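You operate a simulated robot arm through the tools that you are given. There is no shell and no other tool.

The job below is to be done with a simulated robot arm. You get a single attempt, and the scene is never put back.

## Task
Swap the stand camera's card for blank card M-32 and test it.
Fine: camera off while the cards change; old card into the Used pocket; then on, lens cap open, and a sharp shot of the print on the board by the camera's own shutter button.

It is judged by the outcome, as a careful person would: the job done as asked, and still so three seconds after it is handed in. It fails if anything else is knocked over, pushed out of place, dropped, spilled or broken. A push-on lid holds only when it is set on centred and level and pressed home; a screw cap is set on level and turned clockwise until tight.

## Robot
A 7-joint arm with a two-finger parallel gripper, fixed in place. Base frame: the origin is at the foot of the arm, x ahead of it, y to its left, z up. Units: mm, degrees, N and s.
With the tool pointing down near the work surface it reaches from about 420 to 920 mm from the base axis. Its first joint turns from -143.0 to 143.0 degrees. Payload 3 kg.
The TCP is the grasp point between the finger pads, 30 mm short of the fingertips. In the tool frame z runs along the fingers and y along their closing line. Largest opening 94 mm; finger width 28, thickness 10; the body of the gripper, 50 by 96 mm, starts 55 mm behind the TCP.
Orientation is that of the tool frame in the base frame, as [roll, pitch, yaw] about the fixed x, y, z axes, in that order (R = Rz(yaw) Ry(pitch) Rx(roll)). With the fingers straight down and closing along the base's y, the tool's x points along the base's -x, its y along +y and its z along -z.

## Interface
- The arm moves only by the tool jog_arm. Its argument "motion" is a list of rows, each an object (a shift or turn left out is 0, a gripper value left out holds the last) with "xyz": the shift along the tool's x, y, z in units of 20 mm (1.0 is 20 mm), a list of three; "angular": the turn, a rotation vector about the tool's x, y, z in units of 6 degrees (1.0 is 6 degrees), a list of three; "hand": the gripper command, from -1 (shut) to 1 (fully open), values between in proportion. In form: [{"xyz": [tx, ty, tz], "angular": [wx, wy, wz], "hand": hand}, ...]. A call has 1 to 20 rows; each row shifts and turns the commanded pose from where the row before left it, along the tool's axes as they then stand. A call with a number of a shift or a turn outside -1 to 1 is refused whole. Each row takes 0.2 s and may step no farther than 50 mm and 8.6 degrees from the row before; otherwise, or with a gripper value out of range, the whole call is refused. Where a pose cannot be reached the arm comes as near as it can. A force on the tool above 90 N (or 10 N above the force at the start of the call, whichever is more), or a blocked arm, ends the call early, and 0.2 s more pass. Each finger travels about 72 mm/s and halts on what it meets, pressing with about 42 N; the grip force reading is that of the motor and also rises with nothing between the fingers. The clock runs only during rows and for 0.2 s after the last one: add rows that do not move to give the fingers time. It gives the time, the measured TCP pose, the force on the tool (base axes), the opening and the grip force at its end, in the units of the frame above (readings bear some noise), with the torque about the TCP (base axes, N m) and any sound that the robot's microphone picked up.
- Cameras (640 x 400 px; columns grow to the right, rows downward): "scene" is fixed at [49.2, 500.3, 1467.7]; the picture's right is [-0.06, -1.00, 0.00], its down [-0.70, 0.04, -0.72] and it looks along [0.72, -0.04, -0.70] (base axes); focal length 214 px, centre (320, 200). "wrist" rides on the gripper at [76, 14, -102] in the tool frame; the picture's right is [-0.18, 0.98, 0.00], its down [-0.75, -0.14, -0.64] and it looks along [-0.63, -0.12, 0.77] (tool axes); focal length 243 px, centre (320, 200). There is no depth. A picture from a camera that has moved, and an enlarged one, comes with that camera's place and axes in the base frame and with its lens.
- capture(camera): a new picture of that camera. No time passes.
- inspect(camera, box): a new picture of the part [left, top, right, bottom] of that camera's present view, enlarged. No time passes.
- finish_job(): hands the job in; it is judged then, once.

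Places have to be worked out from the pictures, the camera data and where the tool is seen. Open the gripper and draw the arm clear of the work before you hand the job in, unless the task says otherwise.

The tools are called after "Emit:" by a JSON object that holds its "name" and its "arguments". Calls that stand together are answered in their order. jog_arm: Moves the arm, as the interface text tells. Its arguments: {"type":"object","properties":{"motion":{"type":"array","items":{"type":"object","properties":{"xyz":{"type":"array","items":{"type":"number"}},"angular":{"type":"array","items":{"type":"number"}},"hand":{"type":"number"}}}}},"required":["motion"]} The other tools are called the same way: capture (camera) takes a picture; inspect (camera, box) takes an enlarged picture of a part of a camera's view; finish_job () hands the job in.

At the start:

```text
clock: 0.0
ee_pos: [416.3, 363.1, 1251.1]
tool_rot: [180.0, 0.1, -180.0]
wrist_force: [0.0, 0.1, 0.5]
moment: [0.03, -0.01, 0.02]
opening: 94.0
gripper_force: 0.0
```

scene: 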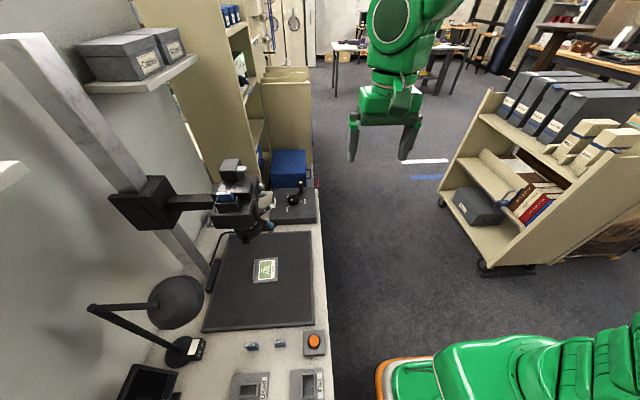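
wrist: 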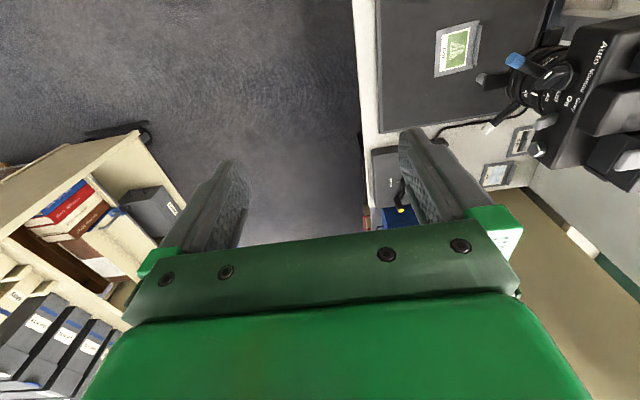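

I'll start by looking closely at the stand, the camera and the desk in enlarged pictures.

Emit:
{"name": "inspect", "arguments": {"camera": "scene", "box": [180, 140, 340, 240]}}

Emit:
{"name": "inspect", "arguments": {"camera": "scene", "box": [180, 300, 340, 400]}}

Emit:
{"name": "inspect", "arguments": {"camera": "scene", "box": [80, 300, 240, 400]}}

Emit:
{"name": "inspect", "arguments": {"camera": "wrist", "box": [440, 0, 640, 125]}}

Emit:
{"name": "inspect", "arguments": {"camera": "wrist", "box": [440, 80, 640, 205]}}

```text
4.00 times, centred on (260, 190) of scene
camera zoom: at [49.2, 500.3, 1467.7], right [-0.06, -1.0, 0.0], down [-0.7, 0.04, -0.72], along [0.72, -0.04, -0.7], focal length 858 px, centre (560, 240)
```

zoom: 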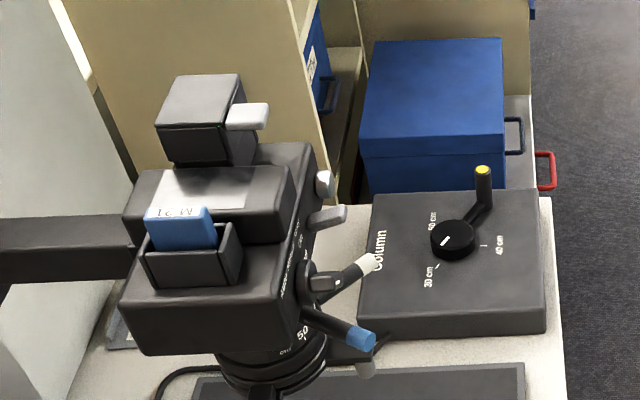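

```text
4.00 times, centred on (260, 350) of scene
camera zoom: at [49.2, 500.3, 1467.7], right [-0.06, -1.0, 0.0], down [-0.7, 0.04, -0.72], along [0.72, -0.04, -0.7], focal length 858 px, centre (560, -400)
```

zoom: 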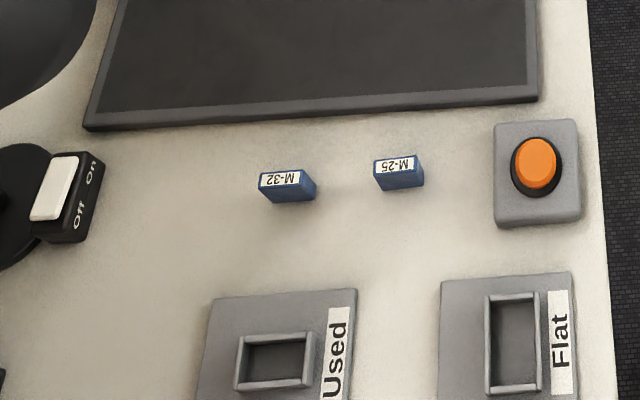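

```text
4.00 times, centred on (160, 350) of scene
camera zoom: at [49.2, 500.3, 1467.7], right [-0.06, -1.0, 0.0], down [-0.7, 0.04, -0.72], along [0.72, -0.04, -0.7], focal length 858 px, centre (960, -400)
```

zoom: 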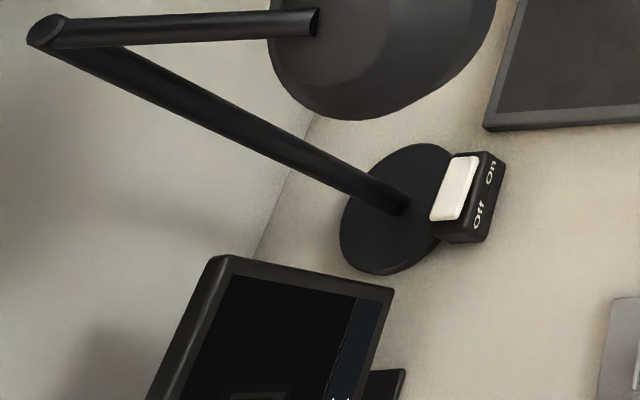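

```text
3.20 times, centred on (540, 62) of wrist
camera zoom: at [338.8, 376.3, 1353.9], right [0.18, 0.98, 0.0], down [0.75, -0.14, 0.64], along [0.63, -0.12, -0.77], focal length 776 px, centre (-384, 640)
```

zoom: 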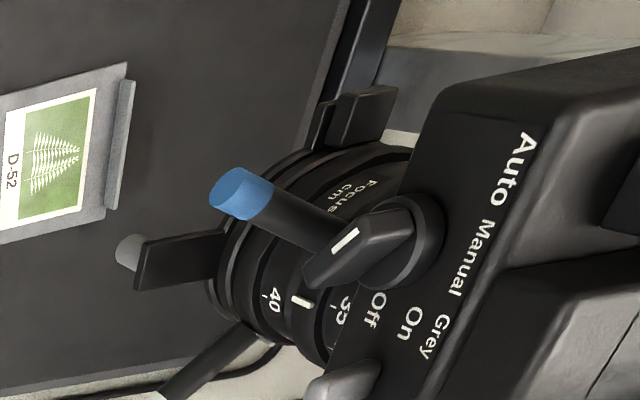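

```text
3.20 times, centred on (540, 142) of wrist
camera zoom: at [338.8, 376.3, 1353.9], right [0.18, 0.98, 0.0], down [0.75, -0.14, 0.64], along [0.63, -0.12, -0.77], focal length 776 px, centre (-384, 384)
```

zoom: 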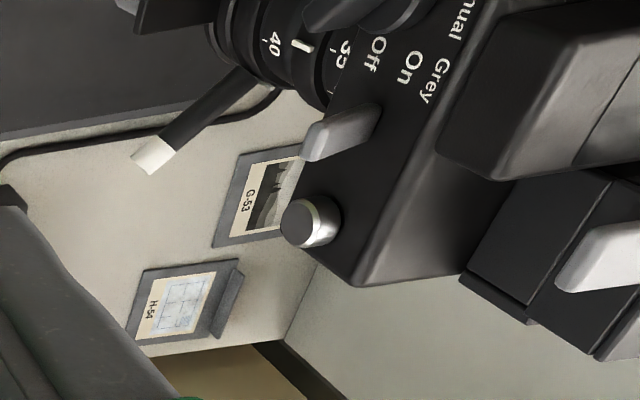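

The stand camera hangs over the board at about z 980, with its controls on the side facing the robot. I'll turn the tool 90° about vertical so the wrist camera faces that side.

Emit:
{"name": "jog_arm", "arguments": {"motion": [{"angular": [0, 0, -1]}, {"angular": [0, 0, -1]}, {"angular": [0, 0, -1]}, {"angular": [0, 0, -1]}, {"angular": [0, 0, -1]}, {"angular": [0, 0, -1]}, {"angular": [0, 0, -1]}, {"angular": [0, 0, -1]}, {"angular": [0, 0, -1]}, {"angular": [0, 0, -1]}, {"angular": [0, 0, -1]}, {"angular": [0, 0, -1]}, {"angular": [0, 0, -1]}, {"angular": [0, 0, -1]}, {"angular": [0, 0, -1]}]}}

Emit:
{"name": "capture", "arguments": {"camera": "wrist"}}

```text
clock: 3.2
ee_pos: [416.1, 362.9, 1250.5]
tool_rot: [-180.0, 0.1, -89.8]
wrist_force: [0.5, 0.1, -0.4]
moment: [0.01, -0.04, 0.03]
opening: 94.2
gripper_force: 0.0
```

```text
taken
camera wrist: at [401.0, 285.6, 1354.1], right [-0.98, 0.18, 0.0], down [0.14, 0.75, 0.64], along [0.12, 0.63, -0.77], focal length 243 px, centre (320, 200)
```

wrist: 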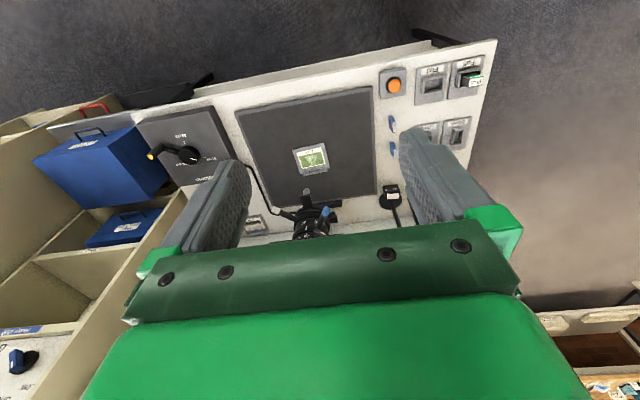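

From this side I can see the desk's pockets and cards. I'll enlarge them and the board.

Emit:
{"name": "inspect", "arguments": {"camera": "wrist", "box": [360, 40, 520, 140]}}

Emit:
{"name": "inspect", "arguments": {"camera": "wrist", "box": [360, 90, 520, 190]}}

Emit:
{"name": "inspect", "arguments": {"camera": "wrist", "box": [240, 140, 400, 240]}}

Emit:
{"name": "inspect", "arguments": {"camera": "wrist", "box": [120, 90, 280, 190]}}

```text
4.00 times, centred on (440, 90) of wrist
camera zoom: at [401.0, 285.6, 1354.1], right [-0.98, 0.18, 0.0], down [0.14, 0.75, 0.64], along [0.12, 0.63, -0.77], focal length 970 px, centre (-160, 640)
```

zoom: 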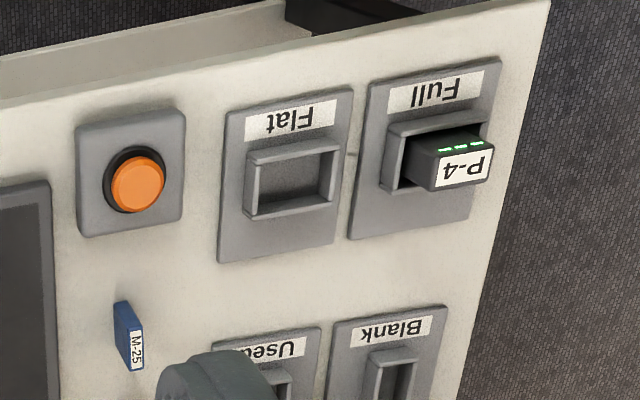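

```text
4.00 times, centred on (440, 140) of wrist
camera zoom: at [401.0, 285.6, 1354.1], right [-0.98, 0.18, 0.0], down [0.14, 0.75, 0.64], along [0.12, 0.63, -0.77], focal length 970 px, centre (-160, 440)
```

zoom: 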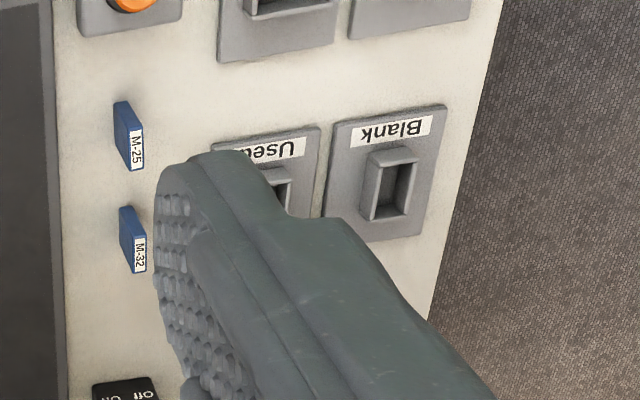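

```text
4.00 times, centred on (320, 190) of wrist
camera zoom: at [401.0, 285.6, 1354.1], right [-0.98, 0.18, 0.0], down [0.14, 0.75, 0.64], along [0.12, 0.63, -0.77], focal length 970 px, centre (320, 240)
```

zoom: 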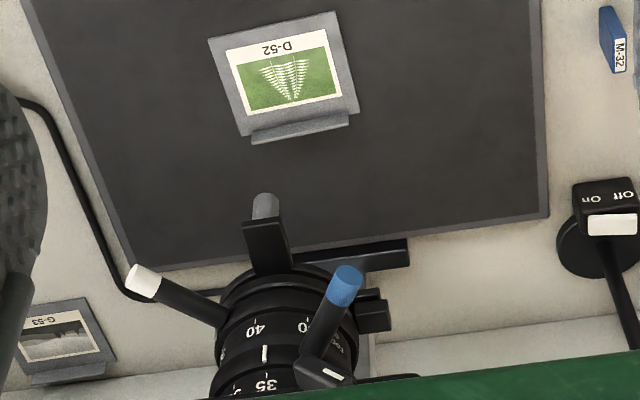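

```text
4.00 times, centred on (200, 140) of wrist
camera zoom: at [401.0, 285.6, 1354.1], right [-0.98, 0.18, 0.0], down [0.14, 0.75, 0.64], along [0.12, 0.63, -0.77], focal length 970 px, centre (800, 440)
```

zoom: 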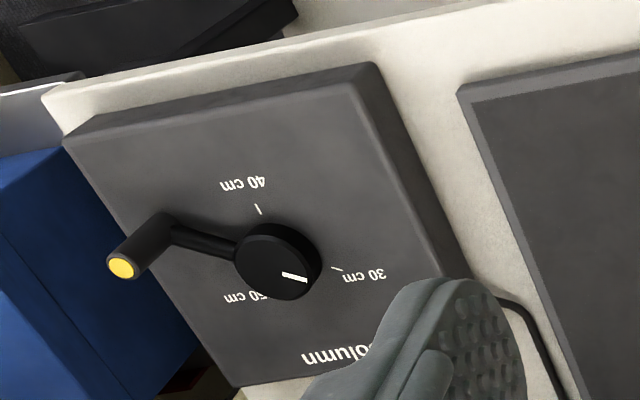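

The pockets read Flat, Full (battery P-4), Used and Blank, and the focus index sits between 35 and 40. I'll tilt the hand so the upper part of the wrist view looks at the stand camera's near side.

Emit:
{"name": "jog_arm", "arguments": {"motion": [{"angular": [0, -1, 0]}, {"angular": [0, -1, 0]}, {"angular": [0, -1, 0]}, {"angular": [0, -1, 0]}, {"angular": [0, -1, 0]}, {"angular": [0, -1, 0]}, {"angular": [0, -1, 0]}, {"angular": [0, -1, 0]}]}}

Emit:
{"name": "capture", "arguments": {"camera": "wrist"}}

Emit:
{"name": "capture", "arguments": {"camera": "scene"}}

```text
clock: 5.0
ee_pos: [416.0, 362.3, 1249.7]
tool_rot: [179.8, 48.1, -90.0]
wrist_force: [0.8, -0.7, -0.5]
moment: [0.0, -0.01, -0.02]
opening: 94.0
gripper_force: 0.1
```

```text
taken
camera wrist: at [400.7, 234.9, 1262.8], right [-0.98, 0.12, 0.14], down [0.14, 0.03, 0.99], along [0.12, 0.99, -0.04], focal length 243 px, centre (320, 200)
```

wrist: 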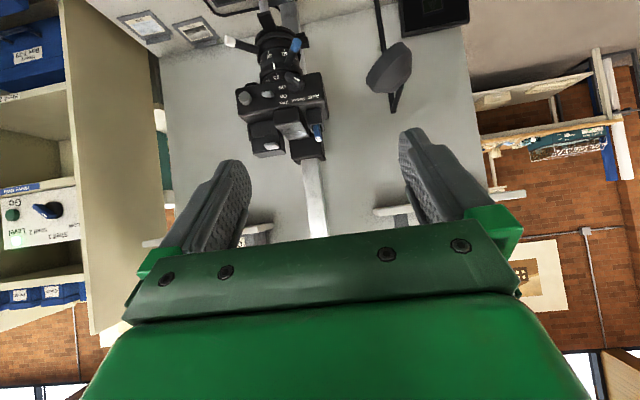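

```text
taken
```

scene: 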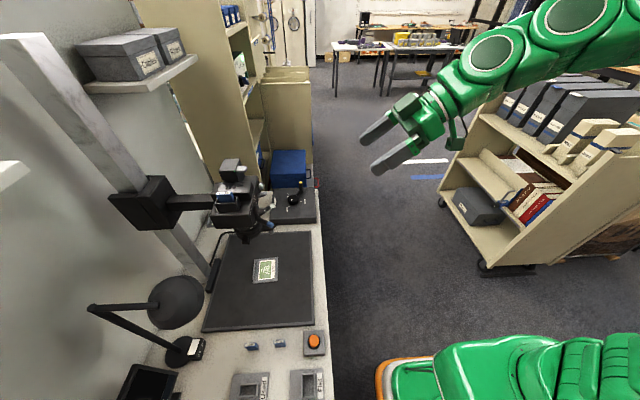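

The whole side of the stand camera is now in view; I'll enlarge it.

Emit:
{"name": "inspect", "arguments": {"camera": "wrist", "box": [210, 10, 370, 110]}}

Emit:
{"name": "inspect", "arguments": {"camera": "wrist", "box": [230, 65, 342, 135]}}

Emit:
{"name": "inspect", "arguments": {"camera": "wrist", "box": [230, 100, 342, 170]}}

Emit:
{"name": "inspect", "arguments": {"camera": "wrist", "box": [360, 0, 472, 70]}}

Emit:
{"name": "inspect", "arguments": {"camera": "wrist", "box": [0, 160, 112, 230]}}

```text
4.00 times, centred on (290, 60) of wrist
camera zoom: at [400.7, 234.9, 1262.8], right [-0.98, 0.12, 0.14], down [0.14, 0.03, 0.99], along [0.12, 0.99, -0.04], focal length 970 px, centre (440, 760)
```

zoom: 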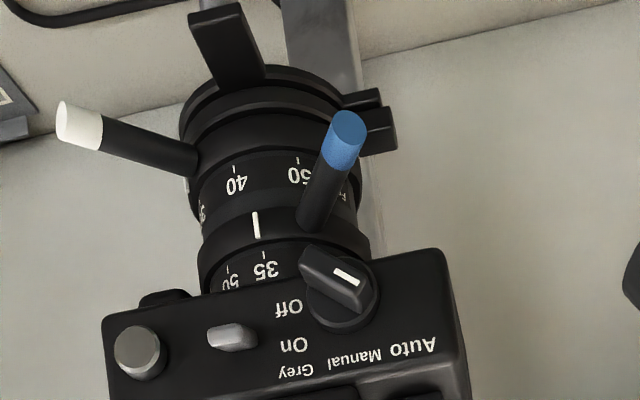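

```text
5.71 times, centred on (286, 100) of wrist
camera zoom: at [400.7, 234.9, 1262.8], right [-0.98, 0.12, 0.14], down [0.14, 0.03, 0.99], along [0.12, 0.99, -0.04], focal length 1386 px, centre (514, 771)
```

zoom: 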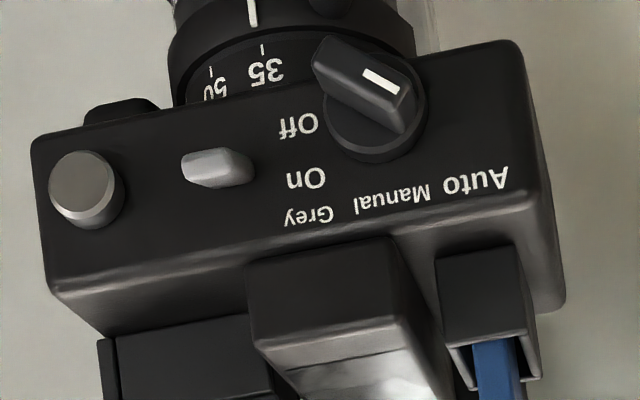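

```text
5.71 times, centred on (286, 135) of wrist
camera zoom: at [400.7, 234.9, 1262.8], right [-0.98, 0.12, 0.14], down [0.14, 0.03, 0.99], along [0.12, 0.99, -0.04], focal length 1386 px, centre (514, 571)
```

zoom: 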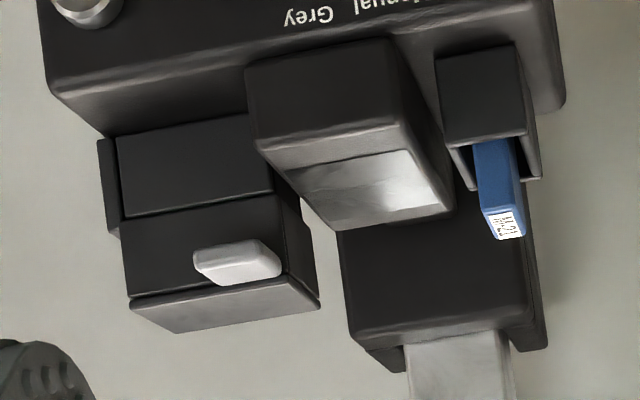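

```text
5.71 times, centred on (416, 35) of wrist
camera zoom: at [400.7, 234.9, 1262.8], right [-0.98, 0.12, 0.14], down [0.14, 0.03, 0.99], along [0.12, 0.99, -0.04], focal length 1386 px, centre (-229, 1143)
```

zoom: 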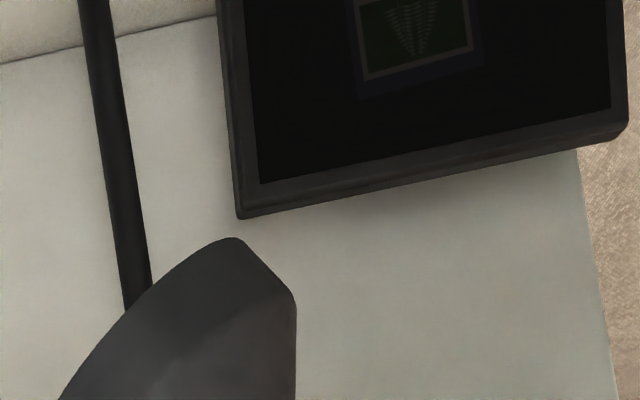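

```text
5.71 times, centred on (56, 195) of wrist
camera zoom: at [400.7, 234.9, 1262.8], right [-0.98, 0.12, 0.14], down [0.14, 0.03, 0.99], along [0.12, 0.99, -0.04], focal length 1386 px, centre (1829, 229)
```

zoom: 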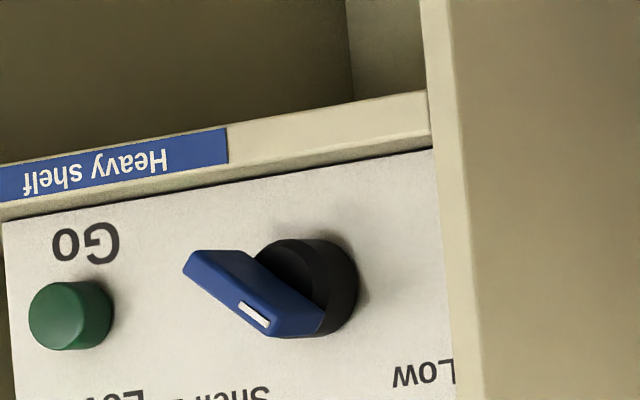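

The stand camera's shutter, On/Off slider, mode knob and lens levers are visible. I'll go closer for a sharper look.

Emit:
{"name": "jog_arm", "arguments": {"motion": [{"xyz": [-0.3, -0.17, 0.86]}, {"xyz": [-0.3, -0.17, 0.86]}, {"xyz": [-0.3, -0.17, 0.86]}, {"xyz": [-0.3, -0.17, 0.86]}, {"xyz": [-0.3, -0.17, 0.86]}, {"xyz": [-0.3, -0.17, 0.86]}, {"xyz": [-0.3, -0.17, 0.86]}]}}

Emit:
{"name": "capture", "arguments": {"camera": "wrist"}}

```text
clock: 6.6
ee_pos: [439.9, 481.9, 1201.1]
tool_rot: [180.0, 48.0, -90.0]
wrist_force: [0.0, -0.4, 0.6]
moment: [-0.01, -0.01, 0.03]
opening: 94.0
gripper_force: 0.0
```

```text
taken
camera wrist: at [424.4, 353.2, 1213.9], right [-0.98, 0.12, 0.14], down [0.14, 0.03, 0.99], along [0.12, 0.99, -0.04], focal length 243 px, centre (320, 200)
```

wrist: 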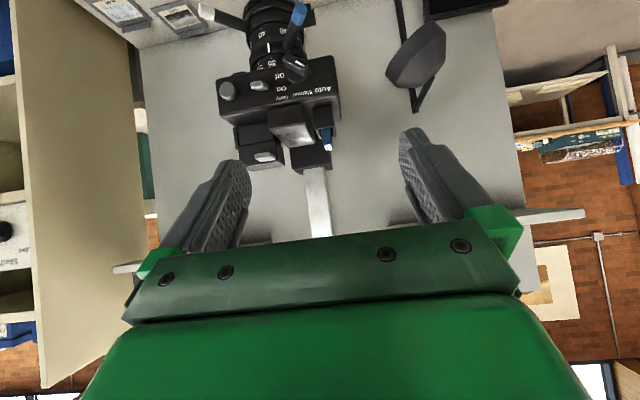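

Now I enlarge the lens rings and side face from here.

Emit:
{"name": "inspect", "arguments": {"camera": "wrist", "box": [216, 0, 328, 70]}}

Emit:
{"name": "inspect", "arguments": {"camera": "wrist", "box": [210, 50, 354, 140]}}

Emit:
{"name": "inspect", "arguments": {"camera": "wrist", "box": [220, 95, 364, 185]}}

```text
5.71 times, centred on (272, 35) of wrist
camera zoom: at [424.4, 353.2, 1213.9], right [-0.98, 0.12, 0.14], down [0.14, 0.03, 0.99], along [0.12, 0.99, -0.04], focal length 1386 px, centre (594, 1143)
```

zoom: 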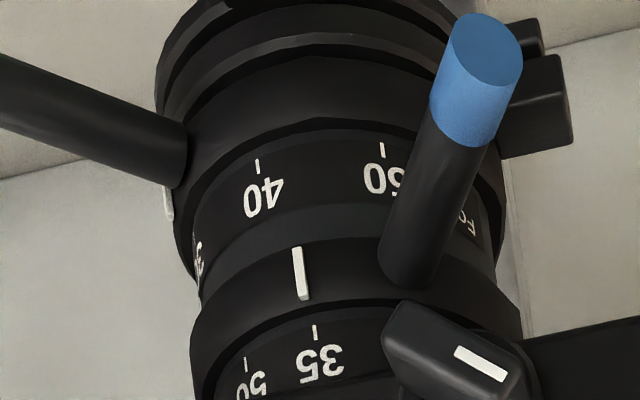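

```text
4.44 times, centred on (282, 95) of wrist
camera zoom: at [424.4, 353.2, 1213.9], right [-0.98, 0.12, 0.14], down [0.14, 0.03, 0.99], along [0.12, 0.99, -0.04], focal length 1078 px, centre (489, 667)
```

zoom: 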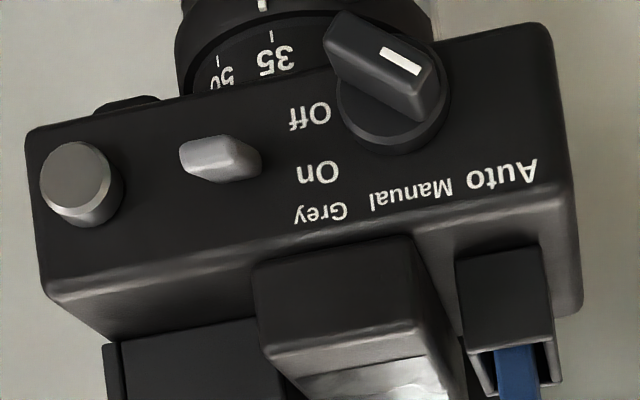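

```text
4.44 times, centred on (292, 140) of wrist
camera zoom: at [424.4, 353.2, 1213.9], right [-0.98, 0.12, 0.14], down [0.14, 0.03, 0.99], along [0.12, 0.99, -0.04], focal length 1078 px, centre (444, 467)
```

zoom: 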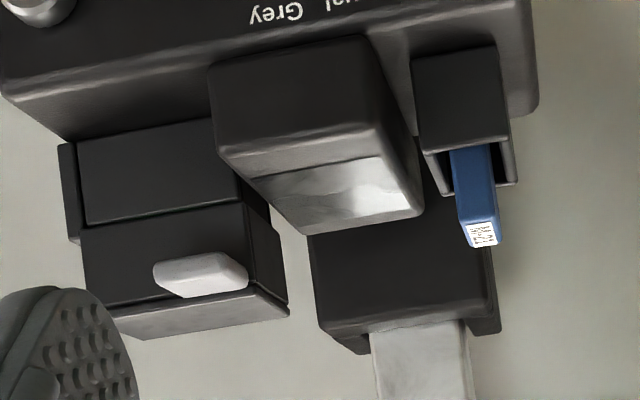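

The mode knob is on Auto, the slider seems at On, and the white-tipped lever's ring carries the focus index. I'll back off sideways and level the view a little to see the monitor and lamp.

Emit:
{"name": "jog_arm", "arguments": {"motion": [{"xyz": [0.15, 1, -0.17]}, {"xyz": [0.15, 1, -0.17]}, {"xyz": [0.15, 1, -0.17]}, {"xyz": [0.15, 1, -0.17]}, {"xyz": [0.15, 1, -0.17]}, {"xyz": [0.15, 1, -0.17]}, {"xyz": [0.15, 1, -0.17]}, {"angular": [0, 1, 0]}, {"angular": [0, 1, 0]}, {"angular": [0, 1, 0]}, {"angular": [0, 1, 0]}]}}

Emit:
{"name": "capture", "arguments": {"camera": "wrist"}}

```text
clock: 9.0
ee_pos: [299.6, 447.9, 1200.7]
tool_rot: [-179.8, 24.0, -89.9]
wrist_force: [-0.3, -0.1, 0.7]
moment: [0.03, 0.01, 0.01]
opening: 94.1
gripper_force: 0.1
```

```text
taken
camera wrist: at [284.7, 337.2, 1265.0], right [-0.98, 0.17, 0.07], down [0.14, 0.43, 0.89], along [0.12, 0.89, -0.44], focal length 243 px, centre (320, 200)
```

wrist: 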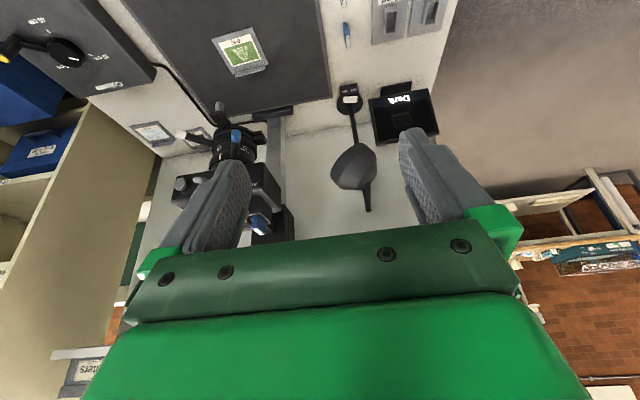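

The monitor shows text. I'll enlarge it along with the lamp switch, cards and column dial.

Emit:
{"name": "inspect", "arguments": {"camera": "wrist", "box": [330, 70, 442, 140]}}

Emit:
{"name": "inspect", "arguments": {"camera": "wrist", "box": [320, 0, 448, 80]}}

Emit:
{"name": "inspect", "arguments": {"camera": "wrist", "box": [10, 0, 138, 80]}}

Emit:
{"name": "inspect", "arguments": {"camera": "wrist", "box": [165, 80, 293, 160]}}

```text
5.71 times, centred on (386, 105) of wrist
camera zoom: at [284.7, 337.2, 1265.0], right [-0.98, 0.17, 0.07], down [0.14, 0.43, 0.89], along [0.12, 0.89, -0.44], focal length 1386 px, centre (-57, 743)
```

zoom: 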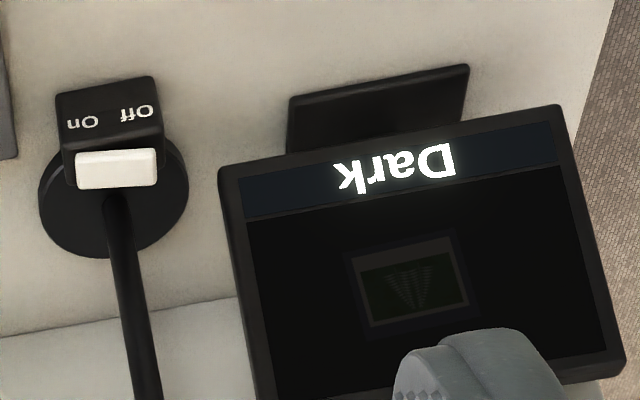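

```text
5.00 times, centred on (384, 40) of wrist
camera zoom: at [284.7, 337.2, 1265.0], right [-0.98, 0.17, 0.07], down [0.14, 0.43, 0.89], along [0.12, 0.89, -0.44], focal length 1213 px, centre (0, 1000)
```

zoom: 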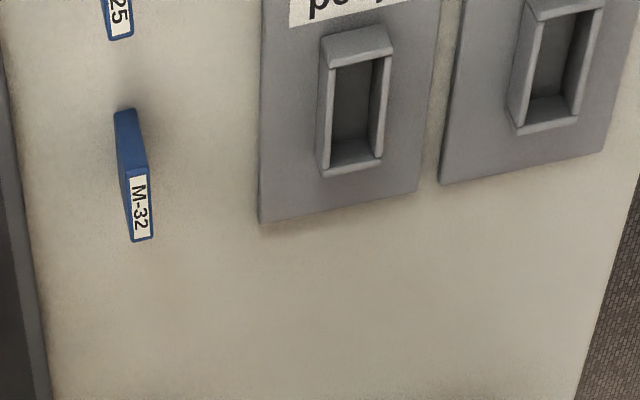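

```text
5.00 times, centred on (74, 40) of wrist
camera zoom: at [284.7, 337.2, 1265.0], right [-0.98, 0.17, 0.07], down [0.14, 0.43, 0.89], along [0.12, 0.89, -0.44], focal length 1213 px, centre (1550, 1000)
```

zoom: 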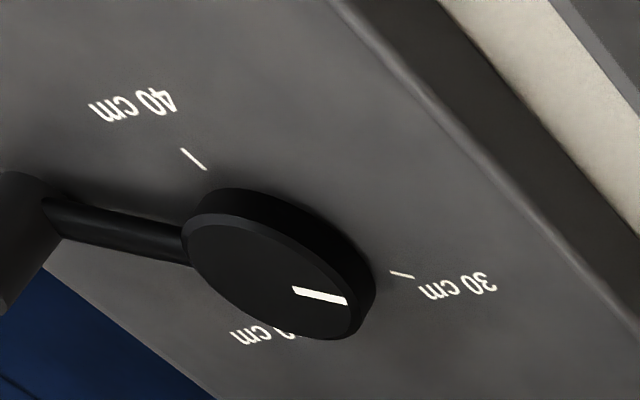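

```text
5.00 times, centred on (229, 120) of wrist
camera zoom: at [284.7, 337.2, 1265.0], right [-0.98, 0.17, 0.07], down [0.14, 0.43, 0.89], along [0.12, 0.89, -0.44], focal length 1213 px, centre (775, 600)
```

zoom: 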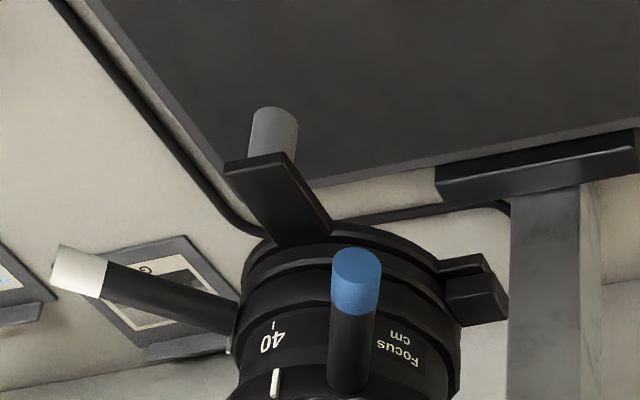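

The monitor says "Dark", the lamp looks off, and the column dial points at 30 cm. Next I'll view the lens from the front and lower down, to read the focus index and see how the cap is hinged.

Emit:
{"name": "jog_arm", "arguments": {"motion": [{"xyz": [0, -1, 0], "angular": [0, -1, 0]}, {"xyz": [0, -1, 0], "angular": [0, -1, 0]}, {"xyz": [0, -1, 0], "angular": [0, -1, 0]}, {"xyz": [0, -1, 0], "angular": [0, -1, 0]}, {"xyz": [0, -1, 0], "angular": [0, -1, 0]}, {"xyz": [0, -1, 0], "angular": [0, -1, 0]}, {"xyz": [0, -1, 0], "angular": [0, -1, 0]}, {"xyz": [0, -1, 0], "angular": [0, -1, 0]}, {"xyz": [0, -1, 0], "angular": [0, -1, 0]}, {"xyz": [0, -1, 0], "angular": [0, -1, 0]}, {"xyz": [0, -1, 0], "angular": [0, -1, 0]}, {"xyz": [0, -1, 0]}, {"xyz": [0, -1, 0]}]}}

Emit:
{"name": "capture", "arguments": {"camera": "wrist"}}

Emit:
{"name": "capture", "arguments": {"camera": "scene"}}

```text
clock: 11.8
ee_pos: [560.7, 448.4, 1201.0]
tool_rot: [-154.8, 90.0, -64.9]
wrist_force: [0.3, 1.5, -0.4]
moment: [0.0, -0.02, -0.04]
opening: 93.9
gripper_force: 0.1
```

```text
taken
camera wrist: at [545.1, 345.5, 1126.0], right [-0.98, 0.0, 0.18], down [0.14, -0.64, 0.75], along [0.12, 0.77, 0.63], focal length 243 px, centre (320, 200)
```

wrist: 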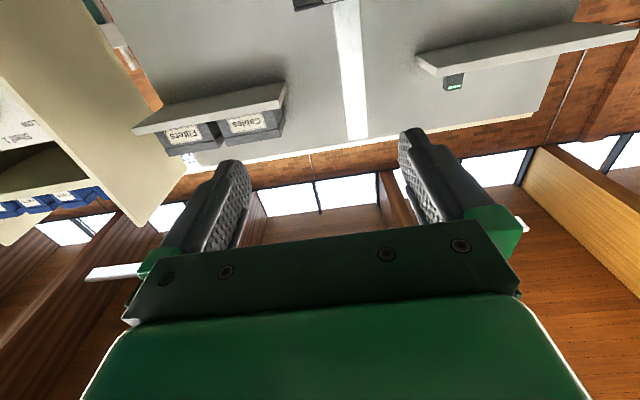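

```text
taken
```

scene: 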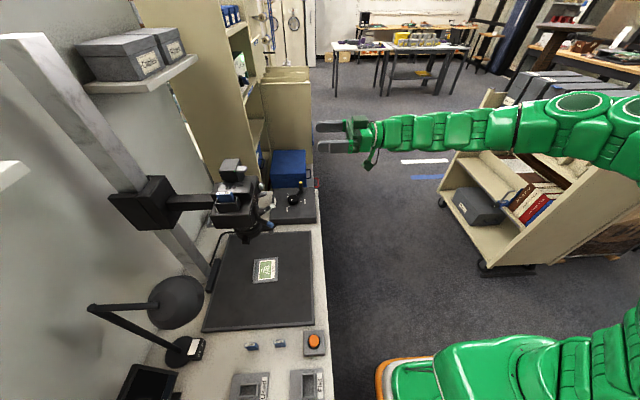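

The reach works well sideways. I'll move on to the lens-height viewpoint, yawing 30° toward the lens.

Emit:
{"name": "jog_arm", "arguments": {"motion": [{"xyz": [1, -1, 0]}, {"xyz": [1, -1, 0]}, {"xyz": [1, -1, 0]}, {"xyz": [1, -1, 0]}, {"xyz": [1, -1, 0]}, {"xyz": [1, 0, 0], "angular": [-1, 0, 0]}, {"xyz": [1, 0, 0], "angular": [-1, 0, 0]}, {"xyz": [1, 0, 0], "angular": [-1, 0, 0]}, {"xyz": [1, 0, 0], "angular": [-1, 0, 0]}, {"xyz": [1, 0, 0], "angular": [-1, 0, 0]}]}}

Emit:
{"name": "capture", "arguments": {"camera": "wrist"}}

Emit:
{"name": "inspect", "arguments": {"camera": "wrist", "box": [240, 0, 400, 100]}}

```text
clock: 14.0
ee_pos: [659.5, 449.2, 1001.1]
tool_rot: [2.5, 89.9, 122.6]
wrist_force: [0.1, 0.7, -0.2]
moment: [0.03, -0.01, 0.01]
opening: 93.8
gripper_force: 0.1
```

```text
taken
camera wrist: at [697.7, 352.5, 925.9], right [-0.85, -0.49, 0.18], down [0.45, -0.48, 0.75], along [-0.28, 0.72, 0.63], focal length 243 px, centre (320, 200)
```

wrist: 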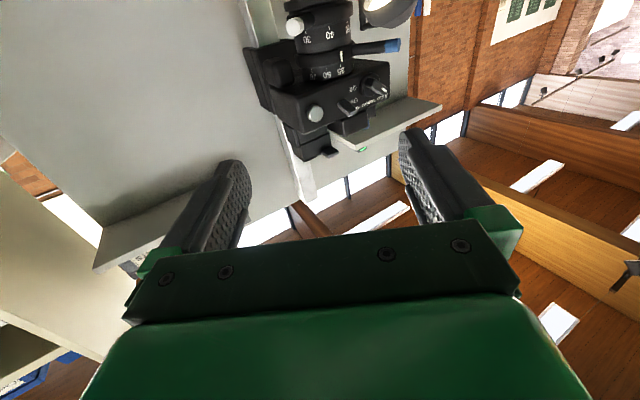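

```text
4.00 times, centred on (320, 50) of wrist
camera zoom: at [697.7, 352.5, 925.9], right [-0.85, -0.49, 0.18], down [0.45, -0.48, 0.75], along [-0.28, 0.72, 0.63], focal length 970 px, centre (320, 800)
```

zoom: 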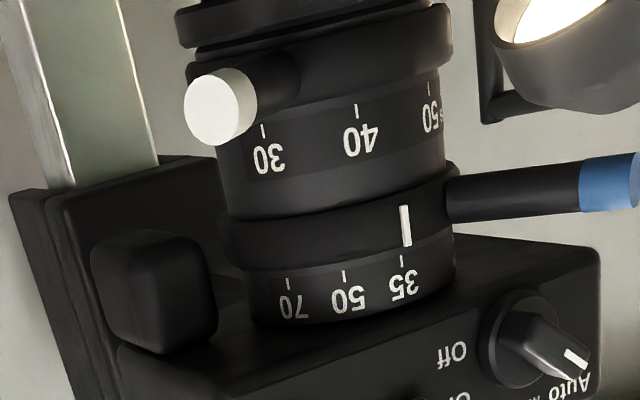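

The lamp's shade is glowing, so the lamp is on, and the zoom index is at 35. The white lever hides the focus index, so I'll drop lower to see the cap and the index from beneath.

Emit:
{"name": "jog_arm", "arguments": {"motion": [{"xyz": [1, 0, 0]}, {"xyz": [1, 0, 0]}, {"xyz": [1, 0, 0]}, {"xyz": [1, 0, 0]}, {"xyz": [1, 0, 0]}]}}

Emit:
{"name": "capture", "arguments": {"camera": "wrist"}}

Emit:
{"name": "inspect", "arguments": {"camera": "wrist", "box": [240, 0, 400, 100]}}

```text
clock: 15.2
ee_pos: [660.7, 448.4, 902.0]
tool_rot: [-87.2, 89.9, 32.8]
wrist_force: [0.9, -0.5, -0.1]
moment: [0.01, -0.02, 0.03]
opening: 93.9
gripper_force: 0.0
```

```text
taken
camera wrist: at [698.2, 352.1, 826.8], right [-0.85, -0.49, 0.18], down [0.44, -0.49, 0.75], along [-0.28, 0.72, 0.63], focal length 243 px, centre (320, 200)
```

wrist: 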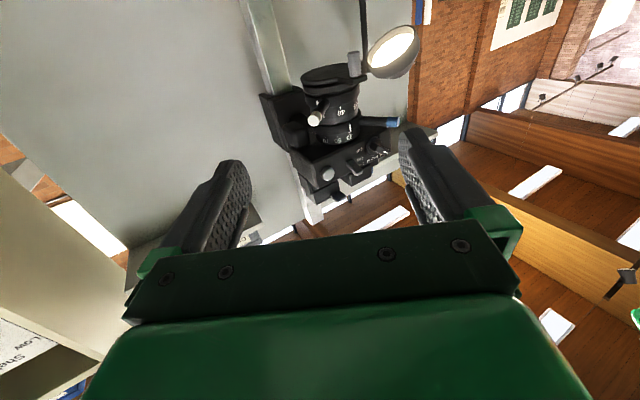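

```text
4.00 times, centred on (320, 50) of wrist
camera zoom: at [698.2, 352.1, 826.8], right [-0.85, -0.49, 0.18], down [0.44, -0.49, 0.75], along [-0.28, 0.72, 0.63], focal length 970 px, centre (320, 800)
```

zoom: 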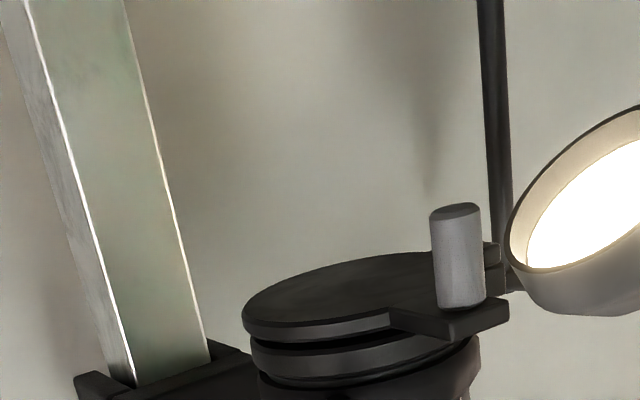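

Emit:
{"name": "inspect", "arguments": {"camera": "wrist", "box": [290, 40, 418, 120]}}

Emit:
{"name": "inspect", "arguments": {"camera": "wrist", "box": [290, 110, 418, 190]}}

```text
5.00 times, centred on (354, 80) of wrist
camera zoom: at [698.2, 352.1, 826.8], right [-0.85, -0.49, 0.18], down [0.44, -0.49, 0.75], along [-0.28, 0.72, 0.63], focal length 1213 px, centre (150, 800)
```

zoom: 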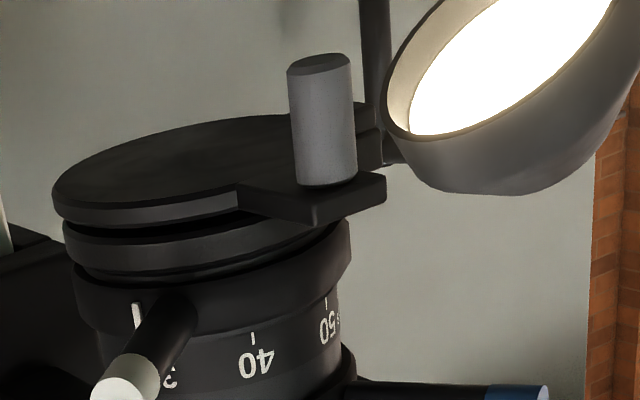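

```text
5.00 times, centred on (354, 150) of wrist
camera zoom: at [698.2, 352.1, 826.8], right [-0.85, -0.49, 0.18], down [0.44, -0.49, 0.75], along [-0.28, 0.72, 0.63], focal length 1213 px, centre (150, 450)
```

zoom: 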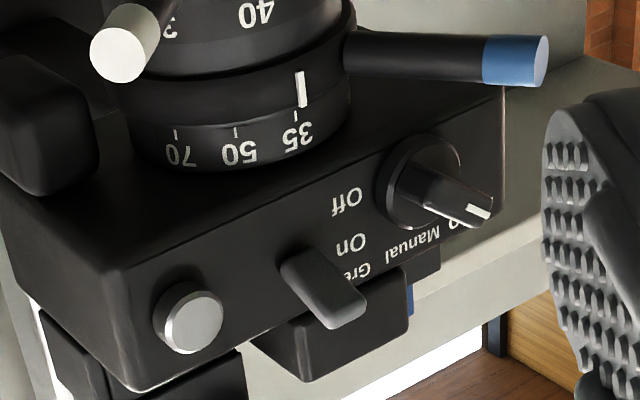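

The cap is a disc with a grey post on a tab, swivelling on a hinge at the −x side, and the focus index looks close to 30. I'll now rise and bring the tool upright to look at the camera's top and its card slot.

Emit:
{"name": "jog_arm", "arguments": {"motion": [{"xyz": [-1, 0, 0]}, {"xyz": [-1, 0, 0]}, {"xyz": [-1, 0, 0]}, {"xyz": [-1, 0, 0]}, {"xyz": [-1, 0, 0]}, {"xyz": [-1, 0, 0], "angular": [1, 0, 0]}, {"xyz": [-1, 0, 0], "angular": [1, 0, 0]}, {"xyz": [-1, 0, 0], "angular": [1, 0, 0]}, {"xyz": [-1, 0, 0], "angular": [1, 0, 0]}, {"xyz": [-1, 0, 0], "angular": [1, 0, 0]}, {"xyz": [-1, 0, 0]}, {"xyz": [-1, 0, 0]}, {"xyz": [-1, 0, 0]}, {"xyz": [-1, 0, 0]}, {"xyz": [-1, 0, 0]}, {"xyz": [-1, 0, 0]}, {"xyz": [-1, 0, 0]}, {"xyz": [-1, 0, 0]}]}}

Emit:
{"name": "jog_arm", "arguments": {"motion": [{"angular": [0, 1, 0]}, {"angular": [0, 1, 0]}, {"angular": [0, 1, 0]}, {"angular": [0, 1, 0]}, {"angular": [0, 1, 0]}, {"angular": [0, 1, 0]}, {"angular": [0, 1, 0]}, {"angular": [0, 1, 0]}, {"angular": [0, 1, 0]}, {"angular": [0, 1, 0]}, {"angular": [0, 1, 0]}, {"angular": [0, 1, 0]}, {"angular": [0, 1, 0]}, {"angular": [0, 1, 0]}, {"angular": [0, 1, 0]}]}}

```text
clock: 19.0
ee_pos: [660.6, 448.1, 1261.3]
tool_rot: [121.0, 89.9, -149.0]
wrist_force: [-0.4, 0.0, -0.1]
moment: [0.04, 0.04, -0.02]
opening: 94.2
gripper_force: 0.0
```

```text
clock: 22.2
ee_pos: [660.1, 449.0, 1259.7]
tool_rot: [179.9, 17.9, -90.2]
wrist_force: [-1.2, 0.0, 0.4]
moment: [0.01, 0.01, 0.01]
opening: 94.1
gripper_force: 0.1
out of reach, approached as far as the arm can: row 13, 14, 15
```

At that height the arm can't get fully upright. I'll check the view and then come down a bit and nearer the base to find the reach limits.

Emit:
{"name": "jog_arm", "arguments": {"motion": [{"xyz": [0, 1, 0]}, {"xyz": [0, 1, 0]}, {"xyz": [0, 1, 0]}, {"xyz": [0, 1, 0]}, {"xyz": [0, 1, 0]}, {"xyz": [0, 1, 0]}, {"xyz": [0, 1, 0]}, {"xyz": [0, 1, 0]}, {"xyz": [0, 1, 0]}, {"xyz": [0, 1, 0]}]}}

Emit:
{"name": "capture", "arguments": {"camera": "wrist"}}

Emit:
{"name": "capture", "arguments": {"camera": "scene"}}

```text
clock: 24.4
ee_pos: [460.8, 449.0, 1260.5]
tool_rot: [179.9, 17.9, -90.0]
wrist_force: [-0.1, -0.5, 0.4]
moment: [-0.02, 0.0, 0.0]
opening: 93.8
gripper_force: 0.0
```

```text
taken
camera wrist: at [444.5, 344.1, 1336.1], right [-0.98, 0.17, 0.06], down [0.14, 0.52, 0.84], along [0.12, 0.84, -0.54], focal length 243 px, centre (320, 200)
```

wrist: 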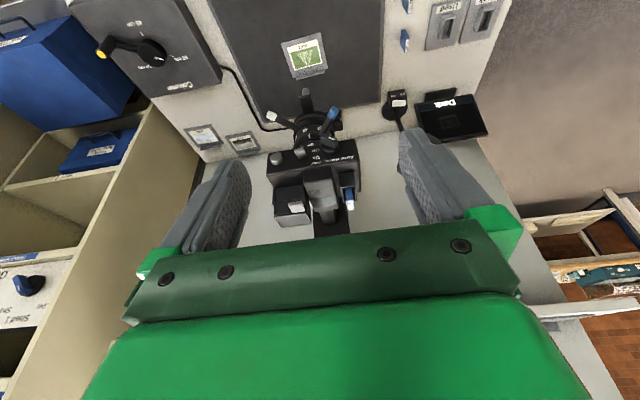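

```text
taken
```

scene: 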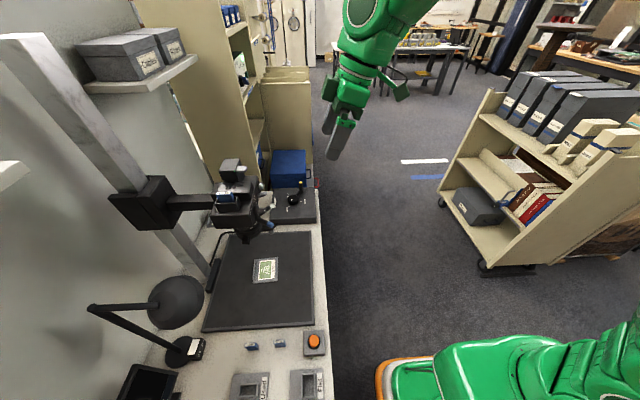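

The stand camera's top is well shown here; I'll enlarge it.

Emit:
{"name": "inspect", "arguments": {"camera": "wrist", "box": [250, 130, 378, 210]}}

Emit:
{"name": "inspect", "arguments": {"camera": "wrist", "box": [256, 130, 320, 170]}}

Emit:
{"name": "inspect", "arguments": {"camera": "wrist", "box": [320, 175, 368, 205]}}

Emit:
{"name": "inspect", "arguments": {"camera": "wrist", "box": [380, 0, 508, 80]}}

Emit:
{"name": "inspect", "arguments": {"camera": "wrist", "box": [380, 80, 508, 160]}}

```text
5.00 times, centred on (314, 170) of wrist
camera zoom: at [444.5, 344.1, 1336.1], right [-0.98, 0.17, 0.06], down [0.14, 0.52, 0.84], along [0.12, 0.84, -0.54], focal length 1213 px, centre (350, 350)
```

zoom: 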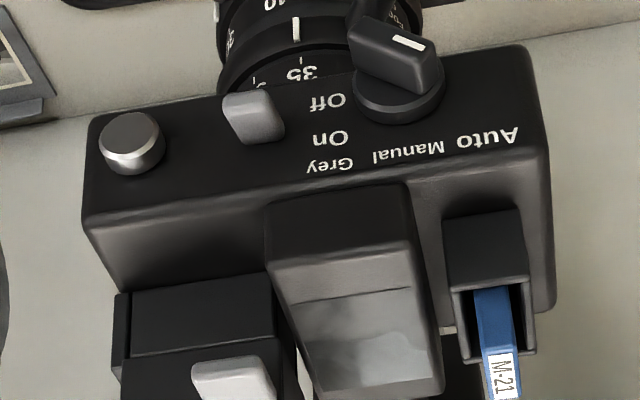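

```text
10.00 times, centred on (288, 150) of wrist
camera zoom: at [444.5, 344.1, 1336.1], right [-0.98, 0.17, 0.06], down [0.14, 0.52, 0.84], along [0.12, 0.84, -0.54], focal length 2426 px, centre (640, 700)
```

zoom: 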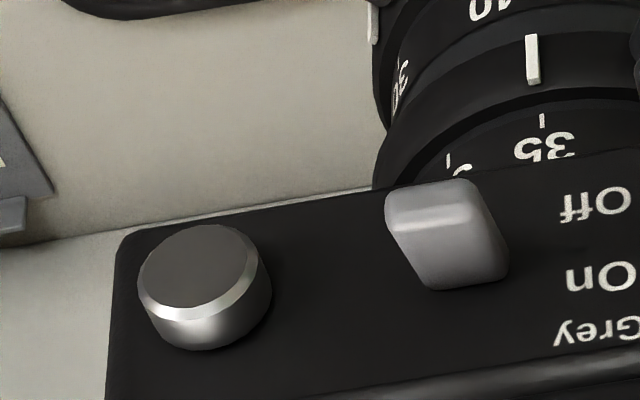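

```text
13.33 times, centred on (344, 190) of wrist
camera zoom: at [444.5, 344.1, 1336.1], right [-0.98, 0.17, 0.06], down [0.14, 0.52, 0.84], along [0.12, 0.84, -0.54], focal length 3235 px, centre (0, 333)
```

zoom: 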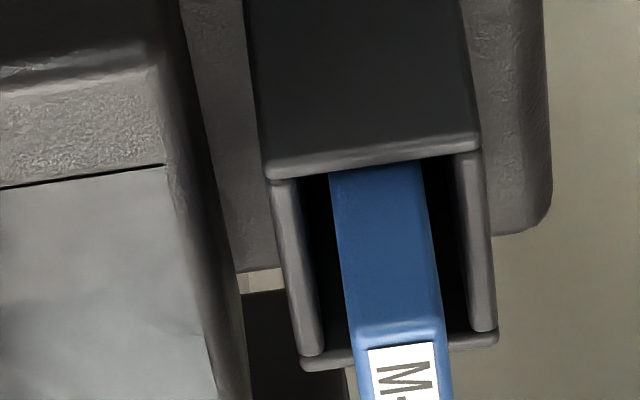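

```text
5.00 times, centred on (444, 40) of wrist
camera zoom: at [444.5, 344.1, 1336.1], right [-0.98, 0.17, 0.06], down [0.14, 0.52, 0.84], along [0.12, 0.84, -0.54], focal length 1213 px, centre (-300, 1000)
```

zoom: 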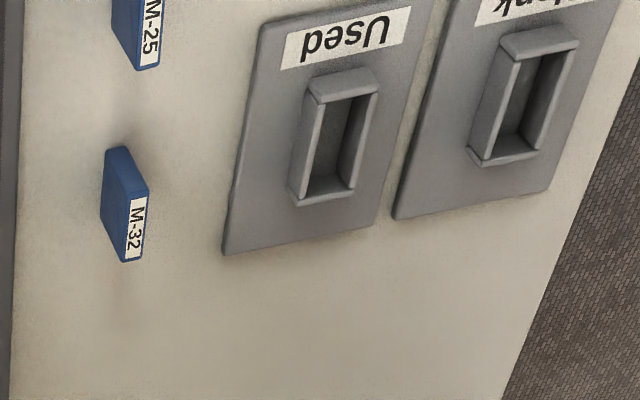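

```text
5.00 times, centred on (444, 120) of wrist
camera zoom: at [444.5, 344.1, 1336.1], right [-0.98, 0.17, 0.06], down [0.14, 0.52, 0.84], along [0.12, 0.84, -0.54], focal length 1213 px, centre (-300, 600)
```

zoom: 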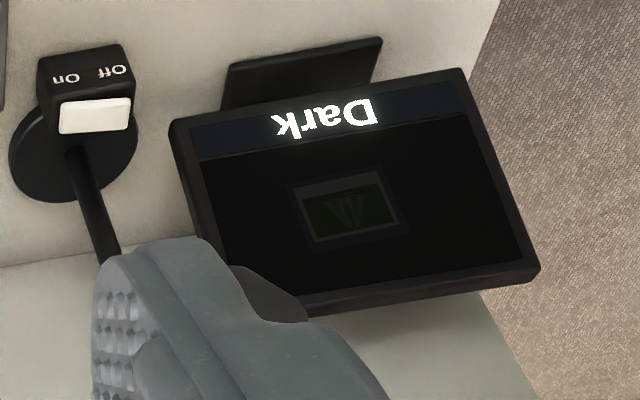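

Measurements agree: the power toggle's tip is near (513, 627, 1055) flipped up to On, the shutter near (558, 645, 1045), M-21's top near (443, 700, 1126) and M-32's top near (232, 716, 649). I'll shut the fingers, stand the tool upright and move above the toggle.

Emit:
{"name": "jog_arm", "arguments": {"motion": [{"angular": [0, 1, 0], "hand": -1}, {"angular": [0, 1, 0]}, {"angular": [0, 1, 0]}, {"xyz": [-0.95, -0.28, 0.72]}, {"xyz": [-0.95, -0.28, 0.72]}, {"xyz": [-0.95, -0.28, 0.72]}, {"xyz": [-0.95, -0.28, 0.72]}, {"xyz": [-0.95, -0.28, 0.72]}, {"xyz": [-0.95, -0.28, 0.72]}, {"xyz": [-0.95, -0.28, 0.72]}, {"xyz": [-0.95, -0.28, 0.72]}]}}

Emit:
{"name": "capture", "arguments": {"camera": "wrist"}}

Emit:
{"name": "capture", "arguments": {"camera": "scene"}}

```text
clock: 26.8
ee_pos: [504.2, 602.1, 1146.2]
tool_rot: [-180.0, 0.1, -90.0]
wrist_force: [0.0, -1.1, 0.0]
moment: [0.01, 0.01, -0.03]
opening: 0.0
gripper_force: 32.5
```

```text
taken
camera wrist: at [488.6, 524.4, 1249.7], right [-0.98, 0.18, 0.0], down [0.14, 0.75, 0.64], along [0.12, 0.63, -0.77], focal length 243 px, centre (320, 200)
```

wrist: 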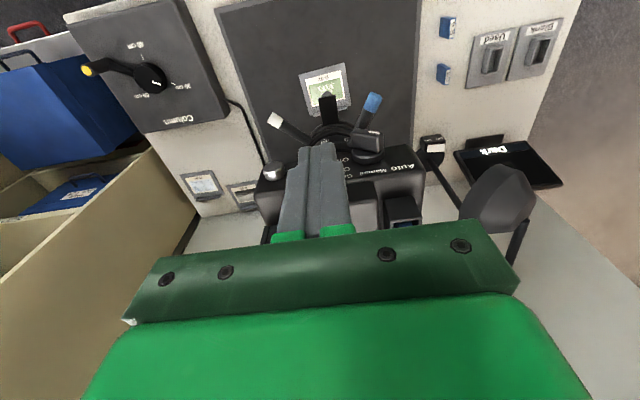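

```text
taken
```

scene: 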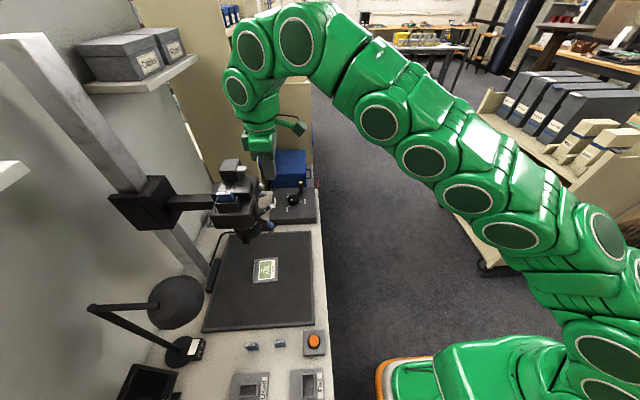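

I'm over the toggle with fingers shut. I'll line up at x 512.6, y 630 and lower the fingertips to just above the toggle.

Emit:
{"name": "jog_arm", "arguments": {"motion": [{"xyz": [-0.467, -0.14, 0.5]}, {"xyz": [-0.467, -0.14, 0.6]}, {"xyz": [-0.467, -0.14, 0.7]}, {"xyz": [0, 0, 0.7]}]}}

Emit:
{"name": "inspect", "arguments": {"camera": "wrist", "box": [230, 90, 390, 190]}}

Emit:
{"name": "inspect", "arguments": {"camera": "scene", "box": [200, 140, 312, 210]}}

```text
clock: 27.8
ee_pos: [512.2, 629.1, 1096.2]
tool_rot: [179.9, -0.1, -90.1]
wrist_force: [-0.1, -0.5, -0.1]
moment: [0.01, 0.01, 0.04]
opening: 0.0
gripper_force: 33.2
```

```text
4.00 times, centred on (310, 140) of wrist
camera zoom: at [497.3, 551.8, 1200.4], right [-0.98, 0.18, 0.0], down [0.14, 0.75, 0.64], along [0.12, 0.63, -0.77], focal length 970 px, centre (360, 440)
```

zoom: 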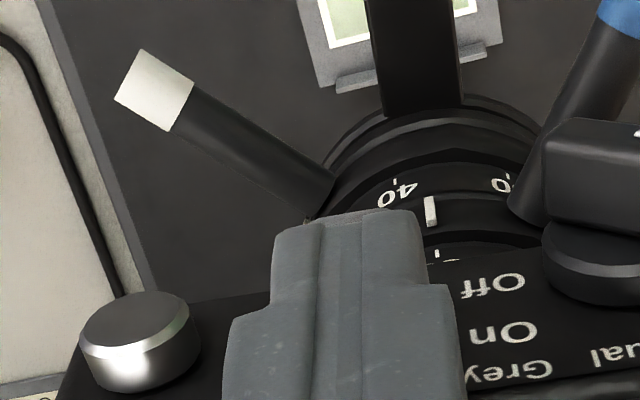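

```text
5.71 times, centred on (256, 175) of scene
camera zoom: at [49.2, 500.3, 1467.7], right [-0.06, -1.0, 0.0], down [-0.7, 0.04, -0.72], along [0.72, -0.04, -0.7], focal length 1226 px, centre (686, 343)
```

zoom: 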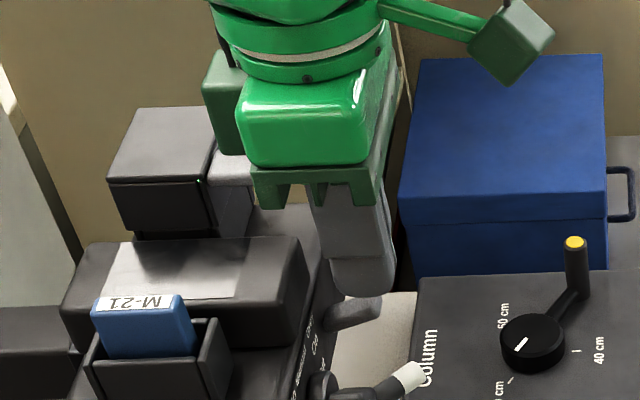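

The fingertips are right over the toggle. I'll press down in small steps and watch the force.

Emit:
{"name": "jog_arm", "arguments": {"motion": [{"xyz": [0, 0, 0.25]}, {"xyz": [0, 0, 0.25]}, {"xyz": [0, 0, 0.25]}, {"xyz": [0, 0, 0.25]}]}}

Emit:
{"name": "inspect", "arguments": {"camera": "scene", "box": [230, 160, 310, 210]}}

```text
clock: 28.8
ee_pos: [511.8, 627.8, 1075.4]
tool_rot: [179.9, 0.0, -90.1]
wrist_force: [0.1, 0.2, 0.5]
moment: [-0.01, -0.02, 0.0]
opening: 0.1
gripper_force: 32.7
```

```text
8.00 times, centred on (270, 185) of scene
camera zoom: at [49.2, 500.3, 1467.7], right [-0.06, -1.0, 0.0], down [-0.7, 0.04, -0.72], along [0.72, -0.04, -0.7], focal length 1716 px, centre (720, 320)
```

zoom: 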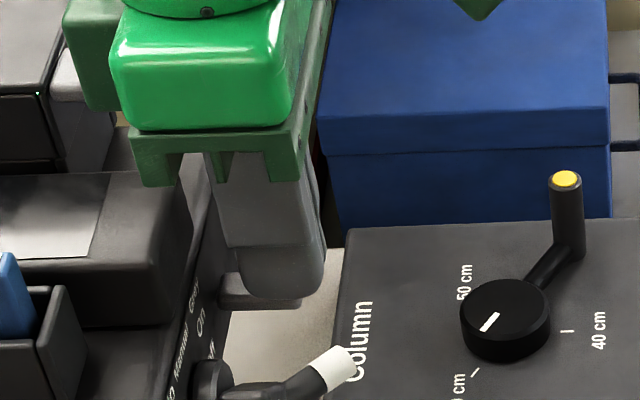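

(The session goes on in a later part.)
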